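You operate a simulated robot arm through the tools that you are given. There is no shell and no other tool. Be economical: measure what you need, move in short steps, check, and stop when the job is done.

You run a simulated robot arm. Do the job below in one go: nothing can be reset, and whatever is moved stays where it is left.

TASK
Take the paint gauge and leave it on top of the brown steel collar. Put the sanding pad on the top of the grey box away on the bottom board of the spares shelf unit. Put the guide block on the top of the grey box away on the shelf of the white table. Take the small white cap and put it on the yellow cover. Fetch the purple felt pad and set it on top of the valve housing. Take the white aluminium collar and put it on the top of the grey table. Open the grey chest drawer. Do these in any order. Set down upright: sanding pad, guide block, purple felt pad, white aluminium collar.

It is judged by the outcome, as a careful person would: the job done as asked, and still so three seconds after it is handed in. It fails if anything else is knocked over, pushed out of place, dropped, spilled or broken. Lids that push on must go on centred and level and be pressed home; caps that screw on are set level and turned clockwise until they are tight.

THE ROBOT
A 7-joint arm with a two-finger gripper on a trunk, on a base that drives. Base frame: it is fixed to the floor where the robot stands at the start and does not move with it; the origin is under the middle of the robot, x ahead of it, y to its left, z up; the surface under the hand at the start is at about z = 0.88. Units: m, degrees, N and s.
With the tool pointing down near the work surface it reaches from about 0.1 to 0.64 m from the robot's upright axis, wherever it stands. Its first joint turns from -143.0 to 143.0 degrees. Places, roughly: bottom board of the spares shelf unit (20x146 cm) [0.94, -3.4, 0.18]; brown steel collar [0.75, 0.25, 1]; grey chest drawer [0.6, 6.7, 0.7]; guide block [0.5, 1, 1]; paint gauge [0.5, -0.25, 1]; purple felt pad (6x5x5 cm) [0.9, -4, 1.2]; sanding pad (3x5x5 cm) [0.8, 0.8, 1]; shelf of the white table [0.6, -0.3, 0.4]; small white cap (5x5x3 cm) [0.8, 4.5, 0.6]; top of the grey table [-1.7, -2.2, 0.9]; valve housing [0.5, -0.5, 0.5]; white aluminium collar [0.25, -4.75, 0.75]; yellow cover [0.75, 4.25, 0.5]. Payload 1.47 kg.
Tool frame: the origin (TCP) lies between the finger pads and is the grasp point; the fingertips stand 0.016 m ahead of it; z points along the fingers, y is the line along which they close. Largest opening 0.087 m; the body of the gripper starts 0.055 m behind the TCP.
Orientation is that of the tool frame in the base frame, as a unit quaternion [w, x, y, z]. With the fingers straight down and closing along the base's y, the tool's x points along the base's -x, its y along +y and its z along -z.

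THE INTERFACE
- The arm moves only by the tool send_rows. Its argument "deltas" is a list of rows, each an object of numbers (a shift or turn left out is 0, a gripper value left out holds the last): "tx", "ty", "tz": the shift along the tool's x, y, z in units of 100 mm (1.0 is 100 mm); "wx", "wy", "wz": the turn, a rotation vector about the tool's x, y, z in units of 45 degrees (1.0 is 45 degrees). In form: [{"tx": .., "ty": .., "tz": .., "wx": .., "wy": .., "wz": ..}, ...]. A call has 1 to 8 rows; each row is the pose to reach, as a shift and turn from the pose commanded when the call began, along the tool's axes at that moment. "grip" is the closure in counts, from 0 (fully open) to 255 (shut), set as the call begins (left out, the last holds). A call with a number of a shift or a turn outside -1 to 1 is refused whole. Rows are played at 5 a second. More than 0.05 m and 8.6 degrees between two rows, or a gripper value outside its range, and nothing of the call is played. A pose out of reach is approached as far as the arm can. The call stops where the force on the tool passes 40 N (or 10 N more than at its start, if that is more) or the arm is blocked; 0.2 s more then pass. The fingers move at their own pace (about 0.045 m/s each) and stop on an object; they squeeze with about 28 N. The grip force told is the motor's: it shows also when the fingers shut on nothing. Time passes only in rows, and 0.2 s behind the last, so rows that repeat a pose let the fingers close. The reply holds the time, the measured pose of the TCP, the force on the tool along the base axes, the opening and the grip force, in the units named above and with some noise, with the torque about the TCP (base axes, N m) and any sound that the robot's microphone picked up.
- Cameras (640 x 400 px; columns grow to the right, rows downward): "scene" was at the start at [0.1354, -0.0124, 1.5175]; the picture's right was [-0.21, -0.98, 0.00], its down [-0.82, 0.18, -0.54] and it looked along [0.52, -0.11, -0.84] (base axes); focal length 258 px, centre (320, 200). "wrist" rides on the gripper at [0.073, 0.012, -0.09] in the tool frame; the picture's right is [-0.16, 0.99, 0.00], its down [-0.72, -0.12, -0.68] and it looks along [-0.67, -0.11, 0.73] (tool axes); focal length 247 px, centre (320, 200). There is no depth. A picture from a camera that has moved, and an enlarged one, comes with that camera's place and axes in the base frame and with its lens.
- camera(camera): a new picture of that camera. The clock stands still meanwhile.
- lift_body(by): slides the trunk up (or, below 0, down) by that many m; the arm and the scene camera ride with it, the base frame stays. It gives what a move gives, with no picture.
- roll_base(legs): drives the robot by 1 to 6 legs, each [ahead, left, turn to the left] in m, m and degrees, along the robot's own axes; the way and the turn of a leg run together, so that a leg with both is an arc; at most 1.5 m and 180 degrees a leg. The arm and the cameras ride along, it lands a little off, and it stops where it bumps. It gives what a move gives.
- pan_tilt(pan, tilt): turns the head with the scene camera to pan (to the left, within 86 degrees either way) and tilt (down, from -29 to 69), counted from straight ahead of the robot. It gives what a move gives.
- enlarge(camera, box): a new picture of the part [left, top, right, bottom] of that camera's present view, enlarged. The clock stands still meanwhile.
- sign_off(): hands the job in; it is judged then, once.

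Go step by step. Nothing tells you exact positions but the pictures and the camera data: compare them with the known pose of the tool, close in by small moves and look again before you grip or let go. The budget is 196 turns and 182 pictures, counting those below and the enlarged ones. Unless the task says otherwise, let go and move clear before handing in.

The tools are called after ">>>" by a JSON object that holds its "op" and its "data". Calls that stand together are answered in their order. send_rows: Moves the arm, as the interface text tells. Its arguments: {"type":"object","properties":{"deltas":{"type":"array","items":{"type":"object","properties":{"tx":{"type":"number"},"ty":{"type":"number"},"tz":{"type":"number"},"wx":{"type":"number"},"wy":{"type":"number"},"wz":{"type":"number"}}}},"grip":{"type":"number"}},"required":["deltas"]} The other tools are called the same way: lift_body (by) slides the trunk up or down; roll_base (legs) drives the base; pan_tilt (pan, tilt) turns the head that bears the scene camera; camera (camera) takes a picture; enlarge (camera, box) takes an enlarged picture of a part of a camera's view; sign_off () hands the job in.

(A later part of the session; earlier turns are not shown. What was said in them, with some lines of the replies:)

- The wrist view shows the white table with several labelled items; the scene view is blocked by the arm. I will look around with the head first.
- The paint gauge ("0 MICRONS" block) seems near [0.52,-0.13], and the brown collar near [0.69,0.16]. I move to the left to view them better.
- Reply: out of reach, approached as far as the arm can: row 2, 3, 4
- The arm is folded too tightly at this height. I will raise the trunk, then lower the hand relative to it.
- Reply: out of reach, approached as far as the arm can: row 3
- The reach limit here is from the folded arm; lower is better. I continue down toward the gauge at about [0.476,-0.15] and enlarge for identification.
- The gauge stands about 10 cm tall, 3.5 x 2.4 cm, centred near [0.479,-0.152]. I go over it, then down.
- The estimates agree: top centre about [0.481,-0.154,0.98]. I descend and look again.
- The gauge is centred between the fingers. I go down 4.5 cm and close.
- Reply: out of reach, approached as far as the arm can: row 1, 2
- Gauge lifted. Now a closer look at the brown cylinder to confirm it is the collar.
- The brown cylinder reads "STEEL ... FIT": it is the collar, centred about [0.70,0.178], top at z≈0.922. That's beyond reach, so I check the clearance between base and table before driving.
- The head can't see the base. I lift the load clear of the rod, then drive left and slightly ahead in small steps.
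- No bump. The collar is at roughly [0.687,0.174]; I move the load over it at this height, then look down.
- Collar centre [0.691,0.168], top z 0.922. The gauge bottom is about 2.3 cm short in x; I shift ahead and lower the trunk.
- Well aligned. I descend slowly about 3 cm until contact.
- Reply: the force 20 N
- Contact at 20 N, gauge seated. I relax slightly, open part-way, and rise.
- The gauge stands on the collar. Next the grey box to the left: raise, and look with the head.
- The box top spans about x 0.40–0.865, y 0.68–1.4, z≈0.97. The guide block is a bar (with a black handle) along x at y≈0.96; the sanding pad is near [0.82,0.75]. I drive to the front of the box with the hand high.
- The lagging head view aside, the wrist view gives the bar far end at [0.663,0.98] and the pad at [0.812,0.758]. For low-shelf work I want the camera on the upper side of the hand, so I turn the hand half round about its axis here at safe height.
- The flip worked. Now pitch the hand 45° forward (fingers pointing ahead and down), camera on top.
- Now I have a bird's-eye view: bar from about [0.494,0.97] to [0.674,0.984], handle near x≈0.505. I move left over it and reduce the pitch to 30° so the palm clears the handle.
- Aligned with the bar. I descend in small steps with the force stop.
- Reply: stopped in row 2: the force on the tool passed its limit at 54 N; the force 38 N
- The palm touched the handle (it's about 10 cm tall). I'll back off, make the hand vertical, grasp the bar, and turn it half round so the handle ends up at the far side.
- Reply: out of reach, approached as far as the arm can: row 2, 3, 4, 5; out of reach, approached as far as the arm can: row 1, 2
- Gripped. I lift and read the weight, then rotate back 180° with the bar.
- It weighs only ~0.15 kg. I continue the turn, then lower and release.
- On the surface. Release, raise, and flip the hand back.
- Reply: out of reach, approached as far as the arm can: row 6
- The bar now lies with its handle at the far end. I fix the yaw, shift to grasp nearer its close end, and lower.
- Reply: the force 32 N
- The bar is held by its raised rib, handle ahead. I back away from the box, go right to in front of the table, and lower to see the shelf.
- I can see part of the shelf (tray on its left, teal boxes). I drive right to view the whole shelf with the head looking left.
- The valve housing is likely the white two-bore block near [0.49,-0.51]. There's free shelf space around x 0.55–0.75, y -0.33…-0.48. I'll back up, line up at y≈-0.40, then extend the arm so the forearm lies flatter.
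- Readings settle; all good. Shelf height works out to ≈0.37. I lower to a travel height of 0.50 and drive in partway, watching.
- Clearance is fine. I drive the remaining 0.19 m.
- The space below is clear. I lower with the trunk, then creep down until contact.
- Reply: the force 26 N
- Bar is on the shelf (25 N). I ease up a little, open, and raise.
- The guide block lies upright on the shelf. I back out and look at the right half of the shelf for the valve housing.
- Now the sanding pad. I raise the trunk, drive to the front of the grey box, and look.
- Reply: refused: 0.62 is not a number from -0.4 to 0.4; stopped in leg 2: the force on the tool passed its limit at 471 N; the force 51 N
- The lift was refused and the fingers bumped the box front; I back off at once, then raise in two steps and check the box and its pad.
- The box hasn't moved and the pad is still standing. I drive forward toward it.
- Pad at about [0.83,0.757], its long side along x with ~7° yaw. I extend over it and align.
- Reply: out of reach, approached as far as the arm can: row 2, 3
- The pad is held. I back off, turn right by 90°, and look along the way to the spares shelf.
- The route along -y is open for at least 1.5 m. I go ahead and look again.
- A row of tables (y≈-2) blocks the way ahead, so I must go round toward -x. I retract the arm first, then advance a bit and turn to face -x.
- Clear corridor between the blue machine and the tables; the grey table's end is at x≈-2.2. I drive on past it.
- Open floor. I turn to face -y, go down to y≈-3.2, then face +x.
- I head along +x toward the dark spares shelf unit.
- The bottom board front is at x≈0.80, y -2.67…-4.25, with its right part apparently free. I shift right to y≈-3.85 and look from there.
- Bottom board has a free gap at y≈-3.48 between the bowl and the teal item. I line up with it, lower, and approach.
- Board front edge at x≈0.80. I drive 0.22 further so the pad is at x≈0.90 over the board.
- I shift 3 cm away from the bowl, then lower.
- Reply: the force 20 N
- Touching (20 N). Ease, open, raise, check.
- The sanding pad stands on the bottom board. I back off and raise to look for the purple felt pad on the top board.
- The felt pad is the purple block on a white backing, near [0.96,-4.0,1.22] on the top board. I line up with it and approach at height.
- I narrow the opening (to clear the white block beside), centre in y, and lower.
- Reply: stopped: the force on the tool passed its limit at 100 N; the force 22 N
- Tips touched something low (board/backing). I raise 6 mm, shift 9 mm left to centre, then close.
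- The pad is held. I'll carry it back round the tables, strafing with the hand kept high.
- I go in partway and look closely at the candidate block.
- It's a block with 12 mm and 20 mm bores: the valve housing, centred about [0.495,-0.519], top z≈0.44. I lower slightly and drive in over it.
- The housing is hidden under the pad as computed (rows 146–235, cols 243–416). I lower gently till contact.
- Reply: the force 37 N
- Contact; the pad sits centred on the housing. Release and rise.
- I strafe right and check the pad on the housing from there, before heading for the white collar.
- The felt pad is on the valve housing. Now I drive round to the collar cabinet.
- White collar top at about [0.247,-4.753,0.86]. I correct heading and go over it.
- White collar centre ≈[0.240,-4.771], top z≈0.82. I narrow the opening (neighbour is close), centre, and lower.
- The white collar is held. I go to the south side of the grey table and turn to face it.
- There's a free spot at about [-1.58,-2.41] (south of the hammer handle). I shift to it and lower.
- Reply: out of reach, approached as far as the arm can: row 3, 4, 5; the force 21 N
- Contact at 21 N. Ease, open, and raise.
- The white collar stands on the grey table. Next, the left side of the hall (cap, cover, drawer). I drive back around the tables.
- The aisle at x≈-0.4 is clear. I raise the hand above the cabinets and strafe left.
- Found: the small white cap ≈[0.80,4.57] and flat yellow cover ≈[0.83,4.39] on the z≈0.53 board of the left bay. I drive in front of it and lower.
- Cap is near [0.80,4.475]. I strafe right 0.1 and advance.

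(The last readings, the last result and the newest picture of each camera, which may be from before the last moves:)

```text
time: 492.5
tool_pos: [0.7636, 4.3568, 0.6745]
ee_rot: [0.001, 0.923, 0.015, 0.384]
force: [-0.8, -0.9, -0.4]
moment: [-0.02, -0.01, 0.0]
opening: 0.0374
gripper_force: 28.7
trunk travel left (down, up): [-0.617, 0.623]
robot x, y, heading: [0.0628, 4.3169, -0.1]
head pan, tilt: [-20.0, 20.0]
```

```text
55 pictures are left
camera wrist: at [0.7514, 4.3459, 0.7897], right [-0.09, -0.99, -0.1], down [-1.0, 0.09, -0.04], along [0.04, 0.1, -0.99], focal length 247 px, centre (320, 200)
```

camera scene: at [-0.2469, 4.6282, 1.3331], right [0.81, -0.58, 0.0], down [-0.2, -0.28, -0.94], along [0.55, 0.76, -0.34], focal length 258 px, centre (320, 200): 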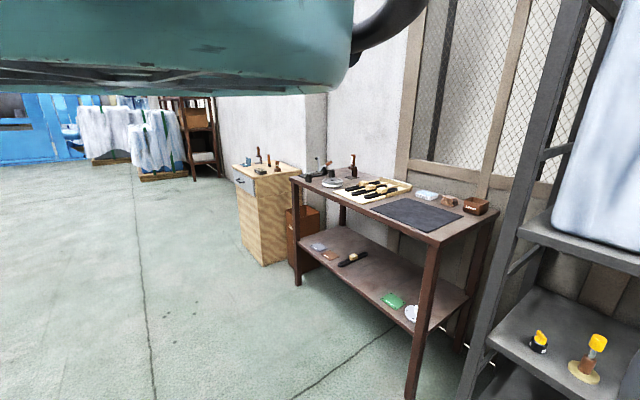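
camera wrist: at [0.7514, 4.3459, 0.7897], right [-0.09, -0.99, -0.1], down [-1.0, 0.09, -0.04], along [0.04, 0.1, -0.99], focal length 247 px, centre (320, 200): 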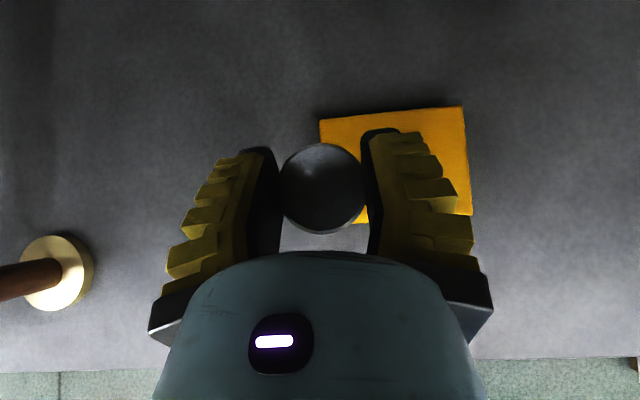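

Cover centre ≈[0.777,4.309]. I shift over it and creep down.

>>> {"op": "send_rows", "data": {"deltas": [{"ty": 0.25, "tx": 0.05, "tz": 0.05}, {"ty": 0.48, "tx": 0.09, "tz": 0.09}]}}

>>> {"op": "send_rows", "data": {"deltas": [{"tx": -0.035, "tz": 0.035}, {"tx": -0.07, "tz": 0.07}, {"tx": -0.105, "tz": 0.105}, {"tx": -0.14, "tz": 0.14}, {"tx": -0.175, "tz": 0.175}]}}

>>> {"op": "camera", "data": {"camera": "wrist"}}

```text
time: 493.1
tool_pos: [0.7616, 4.3124, 0.6787]
ee_rot: [0.001, 0.924, 0.014, 0.383]
force: [0.5, -0.5, -0.4]
moment: [0.04, -0.06, 0.02]
opening: 0.0371
gripper_force: 28.2
out of reach, approached as far as the arm can: row 1, 2
trunk travel left (down, up): [-0.617, 0.623]
robot x, y, heading: [0.0654, 4.3188, -0.0]
head pan, tilt: [-20.0, 20.0]
```

```text
time: 494.3
tool_pos: [0.7436, 4.3181, 0.6601]
ee_rot: [0.002, 0.924, 0.013, 0.383]
force: [-0.7, 0.5, -1.0]
moment: [0.02, -0.09, 0.01]
opening: 0.0371
gripper_force: 27.5
out of reach, approached as far as the arm can: row 2, 3, 4, 5
trunk travel left (down, up): [-0.617, 0.623]
robot x, y, heading: [0.0573, 4.3174, 0.2]
head pan, tilt: [-20.0, 20.0]
```

```text
54 pictures are left
camera wrist: at [0.7325, 4.3072, 0.7761], right [-0.09, -0.99, -0.1], down [-1.0, 0.09, -0.03], along [0.04, 0.1, -0.99], focal length 247 px, centre (320, 200)
```

wrist: 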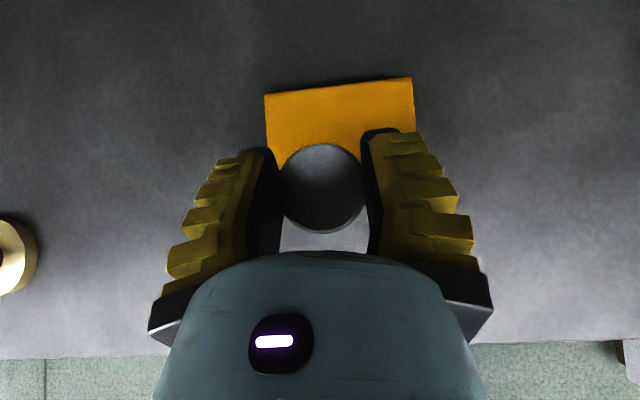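

I finish the alignment with the base, then lower by trunk.

>>> {"op": "roll_base", "data": {"legs": [[0.035, -0.01, 0]]}}

>>> {"op": "lift_body", "data": {"by": -0.012}}

>>> {"op": "camera", "data": {"camera": "wrist"}}

```text
time: 495.1
tool_pos: [0.7831, 4.3077, 0.6627]
ee_rot: [0.001, 0.923, 0.013, 0.385]
force: [0.3, 0.2, -0.2]
moment: [-0.01, 0.04, 0.0]
opening: 0.0371
gripper_force: 28.0
trunk travel left (down, up): [-0.617, 0.623]
robot x, y, heading: [0.0961, 4.3091, 0.2]
head pan, tilt: [-20.0, 20.0]
```

```text
time: 495.8
tool_pos: [0.7836, 4.3088, 0.6523]
ee_rot: [0.002, 0.923, 0.013, 0.385]
force: [0.2, 0.2, -0.2]
moment: [0.01, 0.02, 0.01]
opening: 0.037
gripper_force: 28.4
trunk travel left (down, up): [-0.605, 0.635]
robot x, y, heading: [0.0972, 4.3109, -0.1]
head pan, tilt: [-20.0, 20.0]
```

```text
53 pictures are left
camera wrist: at [0.7704, 4.2981, 0.7664], right [-0.09, -0.99, -0.1], down [-1.0, 0.09, -0.04], along [0.04, 0.1, -0.99], focal length 247 px, centre (320, 200)
```

wrist: 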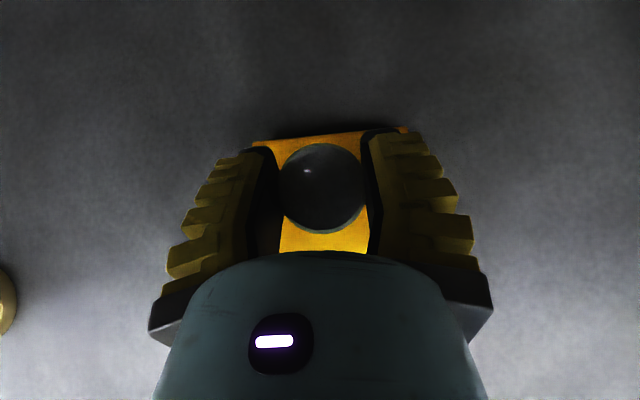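

Centred on the cover. I lower in small trunk steps until contact.

>>> {"op": "lift_body", "data": {"by": -0.008}}

>>> {"op": "lift_body", "data": {"by": -0.005}}

```text
time: 496.3
tool_pos: [0.7833, 4.3086, 0.6427]
ee_rot: [0.001, 0.923, 0.014, 0.384]
force: [0.6, -0.2, -0.3]
moment: [-0.01, 0.05, 0.0]
opening: 0.0369
gripper_force: 27.9
trunk travel left (down, up): [-0.597, 0.643]
robot x, y, heading: [0.0957, 4.3099, -0.0]
head pan, tilt: [-20.0, 20.0]
```

```text
time: 496.9
tool_pos: [0.7825, 4.3077, 0.6381]
ee_rot: [0.001, 0.923, 0.013, 0.384]
force: [0.3, -0.9, 0.0]
moment: [0.0, 0.0, -0.02]
opening: 0.0369
gripper_force: 28.1
trunk travel left (down, up): [-0.592, 0.648]
robot x, y, heading: [0.0997, 4.3095, 0.2]
head pan, tilt: [-20.0, 20.0]
```

>>> {"op": "lift_body", "data": {"by": -0.005}}

>>> {"op": "lift_body", "data": {"by": -0.004}}

```text
time: 497.4
tool_pos: [0.7836, 4.309, 0.6337]
ee_rot: [0.0, 0.923, 0.014, 0.385]
force: [-0.3, 0.2, 0.7]
moment: [0.0, 0.01, 0.0]
opening: 0.037
gripper_force: 27.8
trunk travel left (down, up): [-0.587, 0.653]
robot x, y, heading: [0.096, 4.3065, -0.0]
head pan, tilt: [-20.0, 20.0]
```

```text
time: 497.9
tool_pos: [0.7836, 4.3087, 0.6296]
ee_rot: [0.0, 0.923, 0.014, 0.384]
force: [0.0, 0.2, 0.6]
moment: [0.0, -0.04, 0.02]
opening: 0.0369
gripper_force: 28.3
trunk travel left (down, up): [-0.583, 0.657]
robot x, y, heading: [0.0979, 4.3127, 0.2]
head pan, tilt: [-20.0, 20.0]
```

>>> {"op": "lift_body", "data": {"by": -0.004}}

>>> {"op": "lift_body", "data": {"by": -0.004}}

>>> {"op": "camera", "data": {"camera": "wrist"}}

```text
time: 498.5
tool_pos: [0.7821, 4.3076, 0.6249]
ee_rot: [0.0, 0.923, 0.014, 0.385]
force: [0.3, -0.3, -0.6]
moment: [0.02, -0.01, -0.03]
opening: 0.037
gripper_force: 27.8
trunk travel left (down, up): [-0.579, 0.661]
robot x, y, heading: [0.097, 4.3121, 0.2]
head pan, tilt: [-20.0, 20.0]
```

```text
time: 499.0
tool_pos: [0.7836, 4.3081, 0.6223]
ee_rot: [0.0, 0.923, 0.014, 0.385]
force: [-4.0, -0.4, 11.6]
moment: [0.01, 0.08, -0.04]
opening: 0.0392
gripper_force: 28.0
trunk travel left (down, up): [-0.575, 0.665]
robot x, y, heading: [0.0976, 4.3084, -0.1]
head pan, tilt: [-20.0, 20.0]
```

```text
52 pictures are left
camera wrist: at [0.7712, 4.2979, 0.7374], right [-0.09, -0.99, -0.1], down [-1.0, 0.09, -0.04], along [0.05, 0.1, -0.99], focal length 247 px, centre (320, 200)
```

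wrist: 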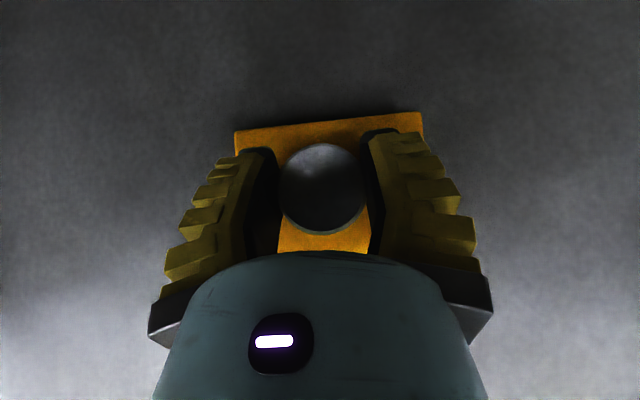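

Contact on the cover, centred. I open, raise, and check.

>>> {"op": "send_rows", "data": {"deltas": [{}, {}, {}], "grip": 90}}

>>> {"op": "lift_body", "data": {"by": 0.08}}

>>> {"op": "camera", "data": {"camera": "wrist"}}

```text
time: 499.8
tool_pos: [0.7821, 4.3089, 0.6209]
ee_rot: [0.0, 0.923, 0.014, 0.384]
force: [0.9, -0.3, -0.1]
moment: [-0.02, 0.05, 0.03]
opening: 0.0612
gripper_force: 3.3
trunk travel left (down, up): [-0.575, 0.665]
robot x, y, heading: [0.0995, 4.3104, -0.2]
head pan, tilt: [-20.0, 20.0]
```

```text
time: 501.0
tool_pos: [0.7826, 4.3082, 0.7014]
ee_rot: [0.001, 0.923, 0.014, 0.384]
force: [0.4, -0.2, 0.7]
moment: [-0.01, -0.04, -0.01]
opening: 0.0611
gripper_force: 3.1
trunk travel left (down, up): [-0.655, 0.585]
robot x, y, heading: [0.0947, 4.3073, 0.3]
head pan, tilt: [-20.0, 20.0]
```

```text
51 pictures are left
camera wrist: at [0.7699, 4.298, 0.816], right [-0.09, -0.99, -0.1], down [-1.0, 0.09, -0.04], along [0.04, 0.1, -0.99], focal length 247 px, centre (320, 200)
```

wrist: 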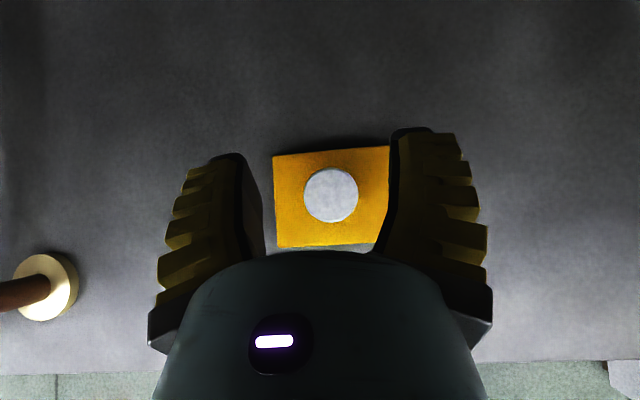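

The cap sits centred on the yellow cover. Last: the grey chest drawer. I back off, raise, and go left for a look.

>>> {"op": "roll_base", "data": {"legs": [[-0.55, 0, 0], [0, 1.3, 0]]}}

>>> {"op": "camera", "data": {"camera": "scene"}}

```text
time: 510.2
tool_pos: [0.2505, 5.592, 0.7013]
ee_rot: [0.003, 0.923, 0.008, 0.384]
force: [-0.4, 0.6, -0.2]
moment: [0.02, -0.01, -0.01]
opening: 0.0612
gripper_force: 3.6
trunk travel left (down, up): [-0.655, 0.585]
robot x, y, heading: [-0.434, 5.6009, -1.0]
head pan, tilt: [-20.0, 20.0]
```

```text
50 pictures are left
camera scene: at [-0.3147, 5.6817, 1.359], right [0.82, -0.58, 0.0], down [-0.2, -0.28, -0.94], along [0.54, 0.77, -0.34], focal length 258 px, centre (320, 200)
```

scene: 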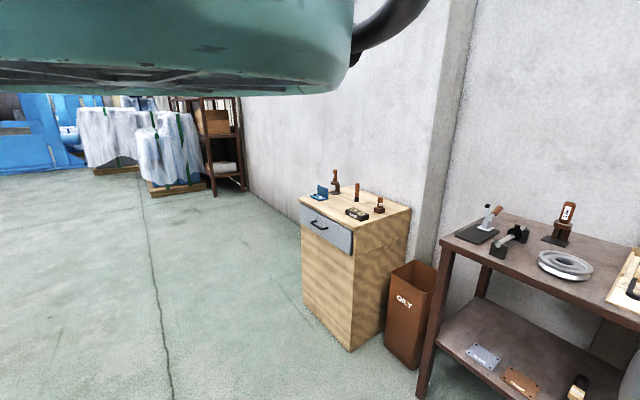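

>>> {"op": "enlarge", "data": {"camera": "scene", "box": [280, 170, 430, 270]}}

```text
4.00 times, centred on (355, 220) of scene
camera zoom: at [-0.3147, 5.6817, 1.359], right [0.82, -0.58, 0.0], down [-0.2, -0.28, -0.94], along [0.54, 0.77, -0.34], focal length 1033 px, centre (180, 120)
```

zoom: 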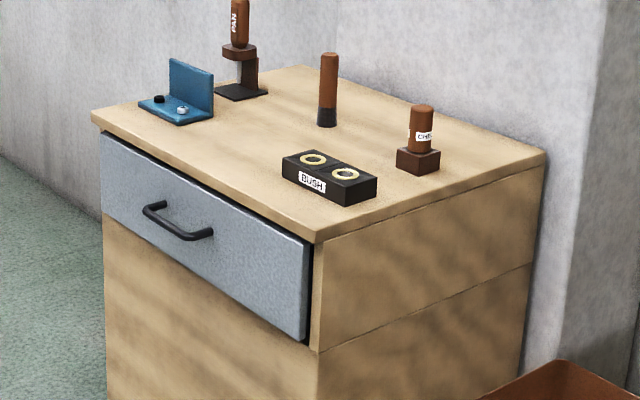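

The drawer front faces -x at x≈0.485 with a horizontal black bar handle near [0.45,6.78,0.72]. I move in front of it and turn the hand horizontal with the fingers closing vertically.

>>> {"op": "roll_base", "data": {"legs": [[-0.1, 0, 1.0], [0, 1.17, 0]]}}

>>> {"op": "send_rows", "data": {"deltas": [{"wy": 0.17}, {"wy": 0.34}, {"wy": 0.51}, {"wy": 0.68}, {"wy": 0.85}, {"wy": 1.0}], "grip": 60}}

>>> {"op": "camera", "data": {"camera": "wrist"}}

```text
time: 516.8
tool_pos: [0.1493, 6.7469, 0.7028]
ee_rot: [0.002, 0.923, 0.012, 0.384]
force: [0.5, 0.2, 0.8]
moment: [0.01, 0.01, 0.02]
opening: 0.0612
gripper_force: 3.7
trunk travel left (down, up): [-0.655, 0.585]
robot x, y, heading: [-0.5383, 6.7541, -0.3]
head pan, tilt: [-20.0, 20.0]
```

```text
time: 518.2
tool_pos: [0.0906, 6.8162, 0.789]
ee_rot: [-0.01, 0.707, 0.009, 0.707]
force: [-1.0, 2.3, 0.6]
moment: [-0.02, 0.01, -0.22]
opening: 0.0706
gripper_force: 2.3
out of reach, approached as far as the arm can: row 1, 2, 3, 4, 5, 6
trunk travel left (down, up): [-0.655, 0.585]
robot x, y, heading: [-0.5355, 6.752, -0.4]
head pan, tilt: [-20.0, 20.0]
```

```text
48 pictures are left
camera wrist: at [0.0011, 6.8028, 0.8604], right [0.03, -0.99, -0.16], down [-0.68, 0.1, -0.72], along [0.73, 0.13, -0.67], focal length 247 px, centre (320, 200)
```

wrist: 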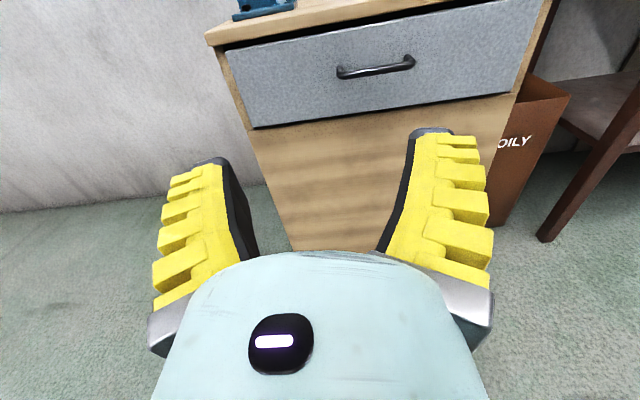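

Good view: handle centre ≈[0.45,6.743,0.729]. Now roll the hand 90° so the fingers close vertically.

>>> {"op": "send_rows", "data": {"deltas": [{"wz": -0.17}, {"wz": -0.34}, {"wz": -0.51}, {"wz": -0.68}, {"wz": -0.85}, {"wz": -1.0}]}}

>>> {"op": "send_rows", "data": {"deltas": [{"wz": -0.17}, {"wz": -0.34}, {"wz": -0.51}, {"wz": -0.68}, {"wz": -0.85}, {"wz": -1.0}]}}

>>> {"op": "camera", "data": {"camera": "wrist"}}

```text
time: 519.6
tool_pos: [0.0956, 6.8035, 0.7897]
ee_rot: [0.271, 0.648, 0.28, 0.655]
force: [0.1, -0.2, -0.4]
moment: [0.01, 0.0, -0.01]
opening: 0.0707
gripper_force: 3.3
trunk travel left (down, up): [-0.655, 0.585]
robot x, y, heading: [-0.5354, 6.7508, -0.3]
head pan, tilt: [-20.0, 20.0]
```

```text
time: 521.0
tool_pos: [0.0957, 6.8061, 0.7909]
ee_rot: [0.499, 0.491, 0.507, 0.502]
force: [-0.3, 1.2, 0.1]
moment: [0.01, 0.0, -0.01]
opening: 0.0706
gripper_force: 2.8
trunk travel left (down, up): [-0.655, 0.585]
robot x, y, heading: [-0.5398, 6.7534, -0.3]
head pan, tilt: [-20.0, 20.0]
```

```text
47 pictures are left
camera wrist: at [0.0043, 6.8765, 0.7997], right [0.0, -0.14, 0.99], down [-0.67, -0.74, -0.11], along [0.75, -0.66, -0.1], focal length 247 px, centre (320, 200)
```

wrist: 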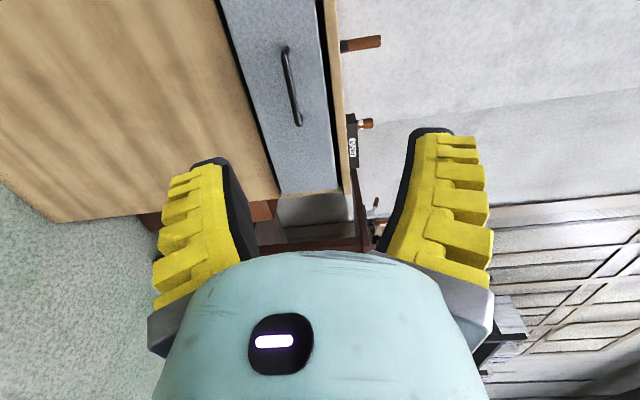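

>>> {"op": "lift_body", "data": {"by": -0.06}}

>>> {"op": "roll_base", "data": {"legs": [[0, -0.057, 0.3], [0.22, 0, 0]]}}

>>> {"op": "camera", "data": {"camera": "wrist"}}

```text
time: 522.0
tool_pos: [0.0951, 6.806, 0.7303]
ee_rot: [0.499, 0.491, 0.508, 0.503]
force: [0.8, 0.8, 0.6]
moment: [0.0, 0.03, 0.01]
opening: 0.0705
gripper_force: 2.5
trunk travel left (down, up): [-0.595, 0.645]
robot x, y, heading: [-0.5393, 6.7511, -0.1]
head pan, tilt: [-20.0, 20.0]
```

```text
time: 524.3
tool_pos: [0.3166, 6.7533, 0.7315]
ee_rot: [0.496, 0.489, 0.509, 0.505]
force: [-0.3, -0.5, -0.1]
moment: [0.0, 0.01, 0.0]
opening: 0.0705
gripper_force: 3.0
trunk travel left (down, up): [-0.595, 0.645]
robot x, y, heading: [-0.3158, 6.6963, -0.1]
head pan, tilt: [-20.0, 20.0]
```

```text
46 pictures are left
camera wrist: at [0.225, 6.8235, 0.7401], right [0.0, -0.15, 0.99], down [-0.66, -0.74, -0.11], along [0.75, -0.65, -0.1], focal length 247 px, centre (320, 200)
```

wrist: 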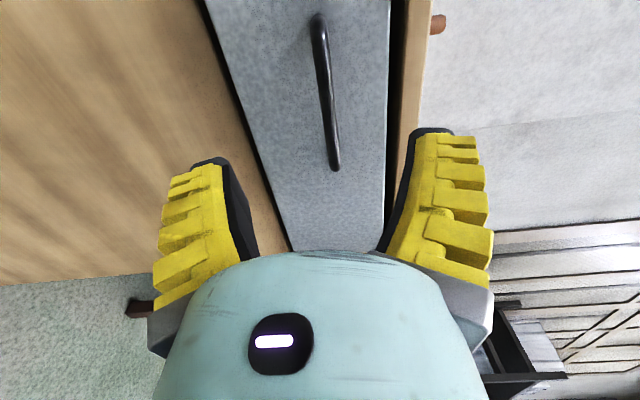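

Handle at ≈[0.434,6.755,0.734], well between the fingers in height. I advance 11 cm to bring it between the pads.

>>> {"op": "roll_base", "data": {"legs": [[0.08, 0, 0]]}}

>>> {"op": "camera", "data": {"camera": "wrist"}}

```text
time: 525.3
tool_pos: [0.3979, 6.7521, 0.7297]
ee_rot: [0.497, 0.488, 0.509, 0.505]
force: [-0.6, -0.2, 1.0]
moment: [0.03, -0.02, 0.01]
opening: 0.0702
gripper_force: 2.6
trunk travel left (down, up): [-0.595, 0.645]
robot x, y, heading: [-0.2325, 6.6967, 0.1]
head pan, tilt: [-20.0, 20.0]
```

```text
45 pictures are left
camera wrist: at [0.3065, 6.8235, 0.7403], right [0.0, -0.15, 0.99], down [-0.66, -0.74, -0.11], along [0.75, -0.65, -0.1], focal length 247 px, centre (320, 200)
```

wrist: 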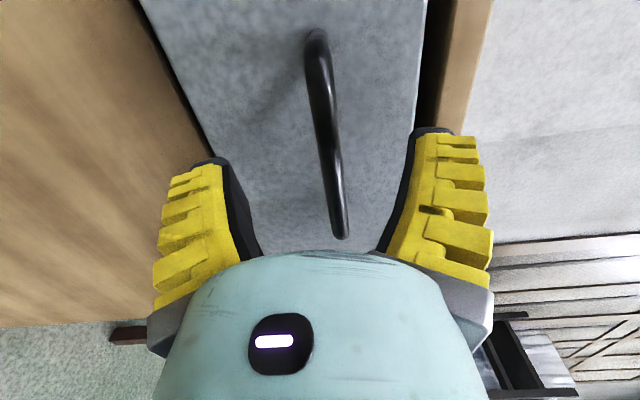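

>>> {"op": "roll_base", "data": {"legs": [[0.047, 0, 0]]}}

>>> {"op": "camera", "data": {"camera": "wrist"}}

```text
time: 526.2
tool_pos: [0.4431, 6.7532, 0.7276]
ee_rot: [0.496, 0.49, 0.509, 0.505]
force: [-9.1, -1.0, 3.2]
moment: [-0.12, 0.47, -0.11]
opening: 0.0708
gripper_force: 2.1
trunk travel left (down, up): [-0.595, 0.645]
robot x, y, heading: [-0.1879, 6.6968, 0.0]
head pan, tilt: [-20.0, 20.0]
```

```text
44 pictures are left
camera wrist: at [0.3508, 6.8234, 0.7389], right [0.0, -0.15, 0.99], down [-0.66, -0.74, -0.11], along [0.75, -0.65, -0.1], focal length 247 px, centre (320, 200)
```

wrist: 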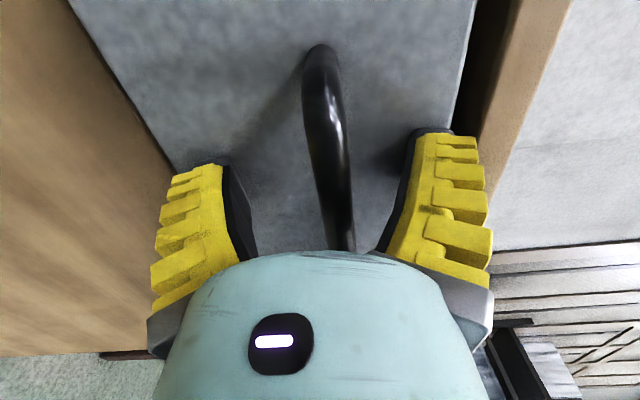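

Tips just touch the drawer face; the bar is between the pads. I close on it.

>>> {"op": "roll_base", "data": {"legs": [[-0.006, 0, 0]]}}

>>> {"op": "send_rows", "data": {"deltas": [{}, {}, {}, {}, {}, {}], "grip": 255}}

>>> {"op": "camera", "data": {"camera": "wrist"}}

```text
time: 527.0
tool_pos: [0.4389, 6.753, 0.7291]
ee_rot: [0.498, 0.488, 0.508, 0.506]
force: [0.3, 0.3, 0.3]
moment: [0.0, -0.01, 0.02]
opening: 0.0705
gripper_force: 3.2
trunk travel left (down, up): [-0.595, 0.645]
robot x, y, heading: [-0.1912, 6.6974, 0.1]
head pan, tilt: [-20.0, 20.0]
```

```text
time: 528.4
tool_pos: [0.4405, 6.7521, 0.7305]
ee_rot: [0.499, 0.488, 0.507, 0.506]
force: [-1.8, -1.0, 7.4]
moment: [0.06, 0.15, 0.07]
opening: 0.0061
gripper_force: 28.9
trunk travel left (down, up): [-0.595, 0.645]
robot x, y, heading: [-0.193, 6.6938, 0.3]
head pan, tilt: [-20.0, 20.0]
```

```text
43 pictures are left
camera wrist: at [0.3481, 6.8235, 0.7412], right [0.0, -0.15, 0.99], down [-0.66, -0.74, -0.11], along [0.75, -0.65, -0.09], focal length 247 px, centre (320, 200)
```

wrist: 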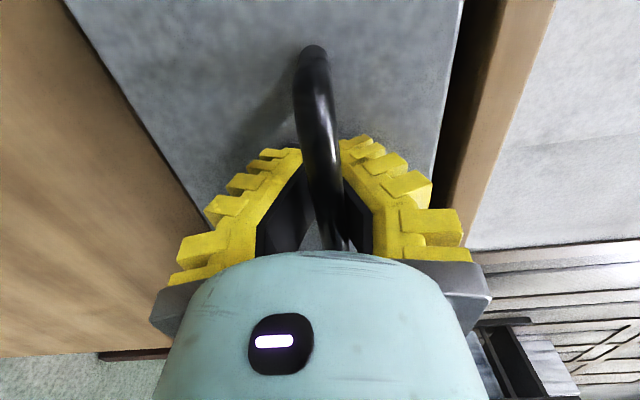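

The bar is caged. I pull by driving back.

>>> {"op": "roll_base", "data": {"legs": [[-0.08, 0, 0]]}}

>>> {"op": "camera", "data": {"camera": "wrist"}}

```text
time: 529.4
tool_pos: [0.3603, 6.7529, 0.7312]
ee_rot: [0.498, 0.487, 0.508, 0.506]
force: [-1.1, -1.6, 14.4]
moment: [0.11, 0.25, 0.0]
opening: 0.0
gripper_force: 29.5
trunk travel left (down, up): [-0.595, 0.645]
robot x, y, heading: [-0.2766, 6.6934, 0.3]
head pan, tilt: [-20.0, 20.0]
```

```text
42 pictures are left
camera wrist: at [0.2686, 6.8233, 0.7414], right [0.0, -0.15, 0.99], down [-0.66, -0.74, -0.11], along [0.75, -0.65, -0.09], focal length 247 px, centre (320, 200)
```

wrist: 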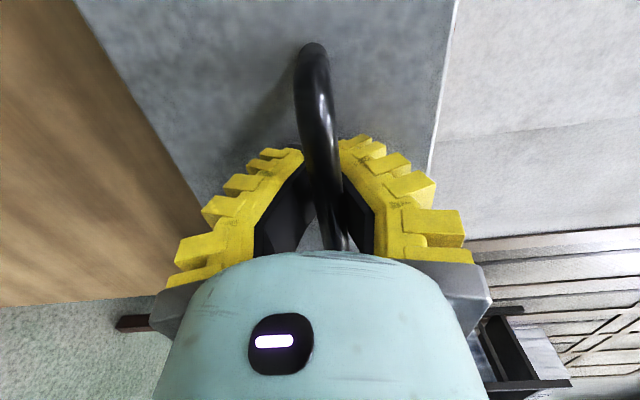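

The drawer is coming. I keep pulling.

>>> {"op": "roll_base", "data": {"legs": [[-0.12, 0, 0]]}}

>>> {"op": "roll_base", "data": {"legs": [[-0.08, 0, 0]]}}

>>> {"op": "camera", "data": {"camera": "wrist"}}

>>> {"op": "camera", "data": {"camera": "scene"}}

```text
time: 530.7
tool_pos: [0.2417, 6.752, 0.732]
ee_rot: [0.498, 0.488, 0.508, 0.505]
force: [0.2, 0.6, 13.6]
moment: [0.13, 0.23, -0.01]
opening: 0.0001
gripper_force: 29.1
trunk travel left (down, up): [-0.595, 0.645]
robot x, y, heading: [-0.3927, 6.6968, 0.4]
head pan, tilt: [-20.0, 20.0]
```

```text
time: 531.7
tool_pos: [0.1612, 6.7522, 0.732]
ee_rot: [0.498, 0.488, 0.507, 0.507]
force: [0.2, -1.7, 13.8]
moment: [0.14, 0.19, 0.01]
opening: 0.0
gripper_force: 29.0
trunk travel left (down, up): [-0.595, 0.645]
robot x, y, heading: [-0.4756, 6.6937, 0.4]
head pan, tilt: [-20.0, 20.0]
```

```text
41 pictures are left
camera wrist: at [0.0691, 6.8226, 0.7418], right [-0.01, -0.15, 0.99], down [-0.66, -0.74, -0.11], along [0.75, -0.65, -0.09], focal length 247 px, centre (320, 200)
```

wrist: 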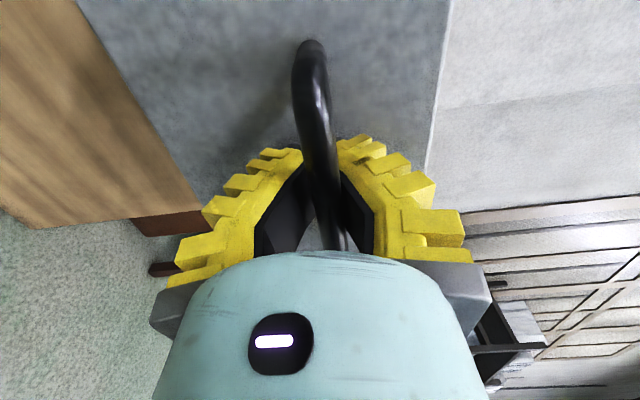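

```text
40 pictures are left
camera scene: at [-0.3527, 6.7744, 1.2993], right [0.83, -0.56, 0.0], down [-0.19, -0.28, -0.94], along [0.53, 0.78, -0.34], focal length 258 px, centre (320, 200)
```

scene: 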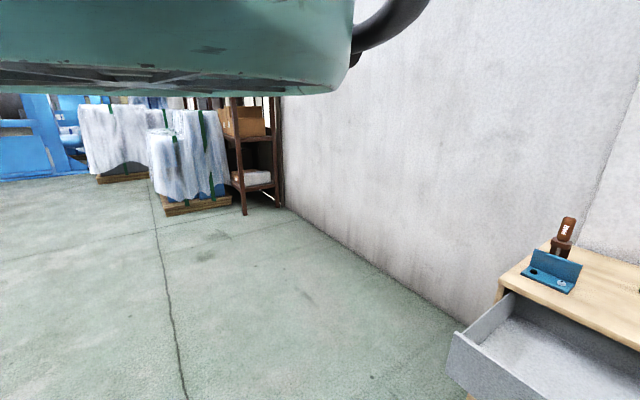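

The drawer is out by 0.28 m. I try slightly more, watching the force.

>>> {"op": "roll_base", "data": {"legs": [[-0.03, 0, 0]]}}

>>> {"op": "roll_base", "data": {"legs": [[-0.03, 0, 0]]}}

```text
time: 532.6
tool_pos: [0.1474, 6.7513, 0.7368]
ee_rot: [0.5, 0.485, 0.506, 0.509]
force: [17.1, 3.0, -6.2]
moment: [0.12, -0.12, -0.09]
opening: 0.0059
gripper_force: 28.5
trunk travel left (down, up): [-0.595, 0.645]
robot x, y, heading: [-0.4926, 6.6952, 0.2]
head pan, tilt: [-20.0, 20.0]
stopped in leg 1: the force on the tool passed its limit at 58 N (the readings are from after the stop); the commanded pose is now the measured one
```

```text
time: 533.3
tool_pos: [0.1474, 6.7517, 0.7363]
ee_rot: [0.5, 0.486, 0.507, 0.506]
force: [26.0, 3.8, -10.8]
moment: [0.13, -0.17, -0.03]
opening: 0.0061
gripper_force: 28.6
trunk travel left (down, up): [-0.595, 0.645]
robot x, y, heading: [-0.4998, 6.6935, 0.4]
head pan, tilt: [-20.0, 20.0]
stopped in leg 1: the force on the tool passed its limit at 56 N (the readings are from after the stop); the commanded pose is now the measured one
```

It's at its stop: fully open. I relax, release the handle, and back away without touching it.

>>> {"op": "roll_base", "data": {"legs": [[0.008, 0, 0]]}}

>>> {"op": "send_rows", "data": {"deltas": [{}, {}, {}, {}], "grip": 60}}

>>> {"op": "roll_base", "data": {"legs": [[-0.2, 0, 0]]}}

>>> {"op": "camera", "data": {"camera": "wrist"}}

>>> {"op": "camera", "data": {"camera": "scene"}}

```text
time: 534.1
tool_pos: [0.1496, 6.7511, 0.7338]
ee_rot: [0.5, 0.486, 0.507, 0.507]
force: [1.1, 0.8, 9.4]
moment: [0.09, 0.12, 0.06]
opening: 0.0
gripper_force: 29.1
trunk travel left (down, up): [-0.595, 0.645]
robot x, y, heading: [-0.4929, 6.6924, 0.1]
head pan, tilt: [-20.0, 20.0]
```

```text
time: 535.1
tool_pos: [0.1485, 6.7505, 0.7327]
ee_rot: [0.499, 0.486, 0.509, 0.507]
force: [-0.4, -0.8, 0.5]
moment: [0.02, -0.04, 0.03]
opening: 0.0704
gripper_force: 2.8
trunk travel left (down, up): [-0.595, 0.645]
robot x, y, heading: [-0.4889, 6.6946, 0.3]
head pan, tilt: [-20.0, 20.0]
```

```text
time: 536.7
tool_pos: [-0.0495, 6.7513, 0.7323]
ee_rot: [0.499, 0.485, 0.509, 0.507]
force: [-0.8, -0.2, -0.4]
moment: [-0.04, 0.01, 0.01]
opening: 0.0705
gripper_force: 2.6
trunk travel left (down, up): [-0.595, 0.645]
robot x, y, heading: [-0.6889, 6.6917, 0.4]
head pan, tilt: [-20.0, 20.0]
```

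```text
39 pictures are left
camera wrist: at [-0.1419, 6.8218, 0.7428], right [0.0, -0.14, 0.99], down [-0.66, -0.75, -0.11], along [0.76, -0.65, -0.09], focal length 247 px, centre (320, 200)
```

wrist: 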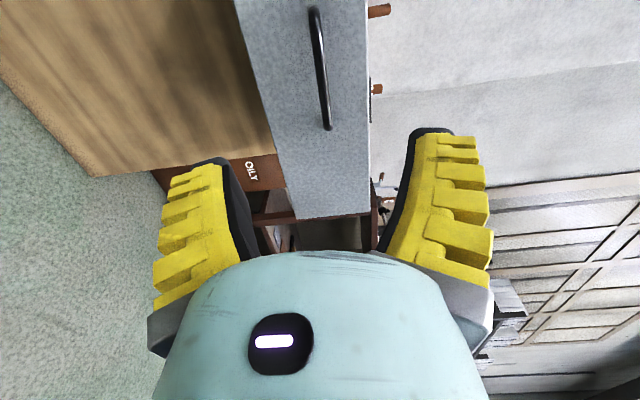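

```text
38 pictures are left
camera scene: at [-0.567, 6.7737, 1.2991], right [0.83, -0.56, 0.0], down [-0.19, -0.28, -0.94], along [0.53, 0.78, -0.34], focal length 258 px, centre (320, 200)
```

scene: 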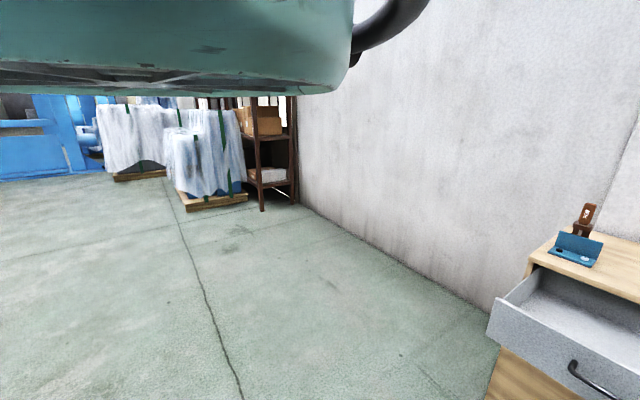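

The drawer stands fully open, the hand is clear, and all seven parts of the job have been seen in place. I hand in.

>>> {"op": "sign_off", "data": {}}

```text
The job is handed in.
```

All seven tasks are done and handed in; after each placement a picture showed the item in place and, where you asked for it, upright.

- **Paint gauge:** standing on top of the brown steel collar.
- **Sanding pad:** upright on the bottom board of the spares shelf unit.
- **Guide block:** upright on the shelf of the white table.
- **Small white cap:** centred on the yellow cover.
- **Purple felt pad:** on the valve housing. Nothing on that shelf is labelled as the housing; I took it to be the block with the 12 mm and 20 mm bores, because it matched the given location.
- **White aluminium collar:** upright on top of the grey table.
- **Grey chest drawer:** pulled out about 0.29 m to its stop, and the gripper is clear of it.

While driving in for the sanding pad, the open fingers bumped the front of the grey box. The force peaked at 471 N. I backed off at once; the box had not visibly moved and the sanding pad on it was still standing.
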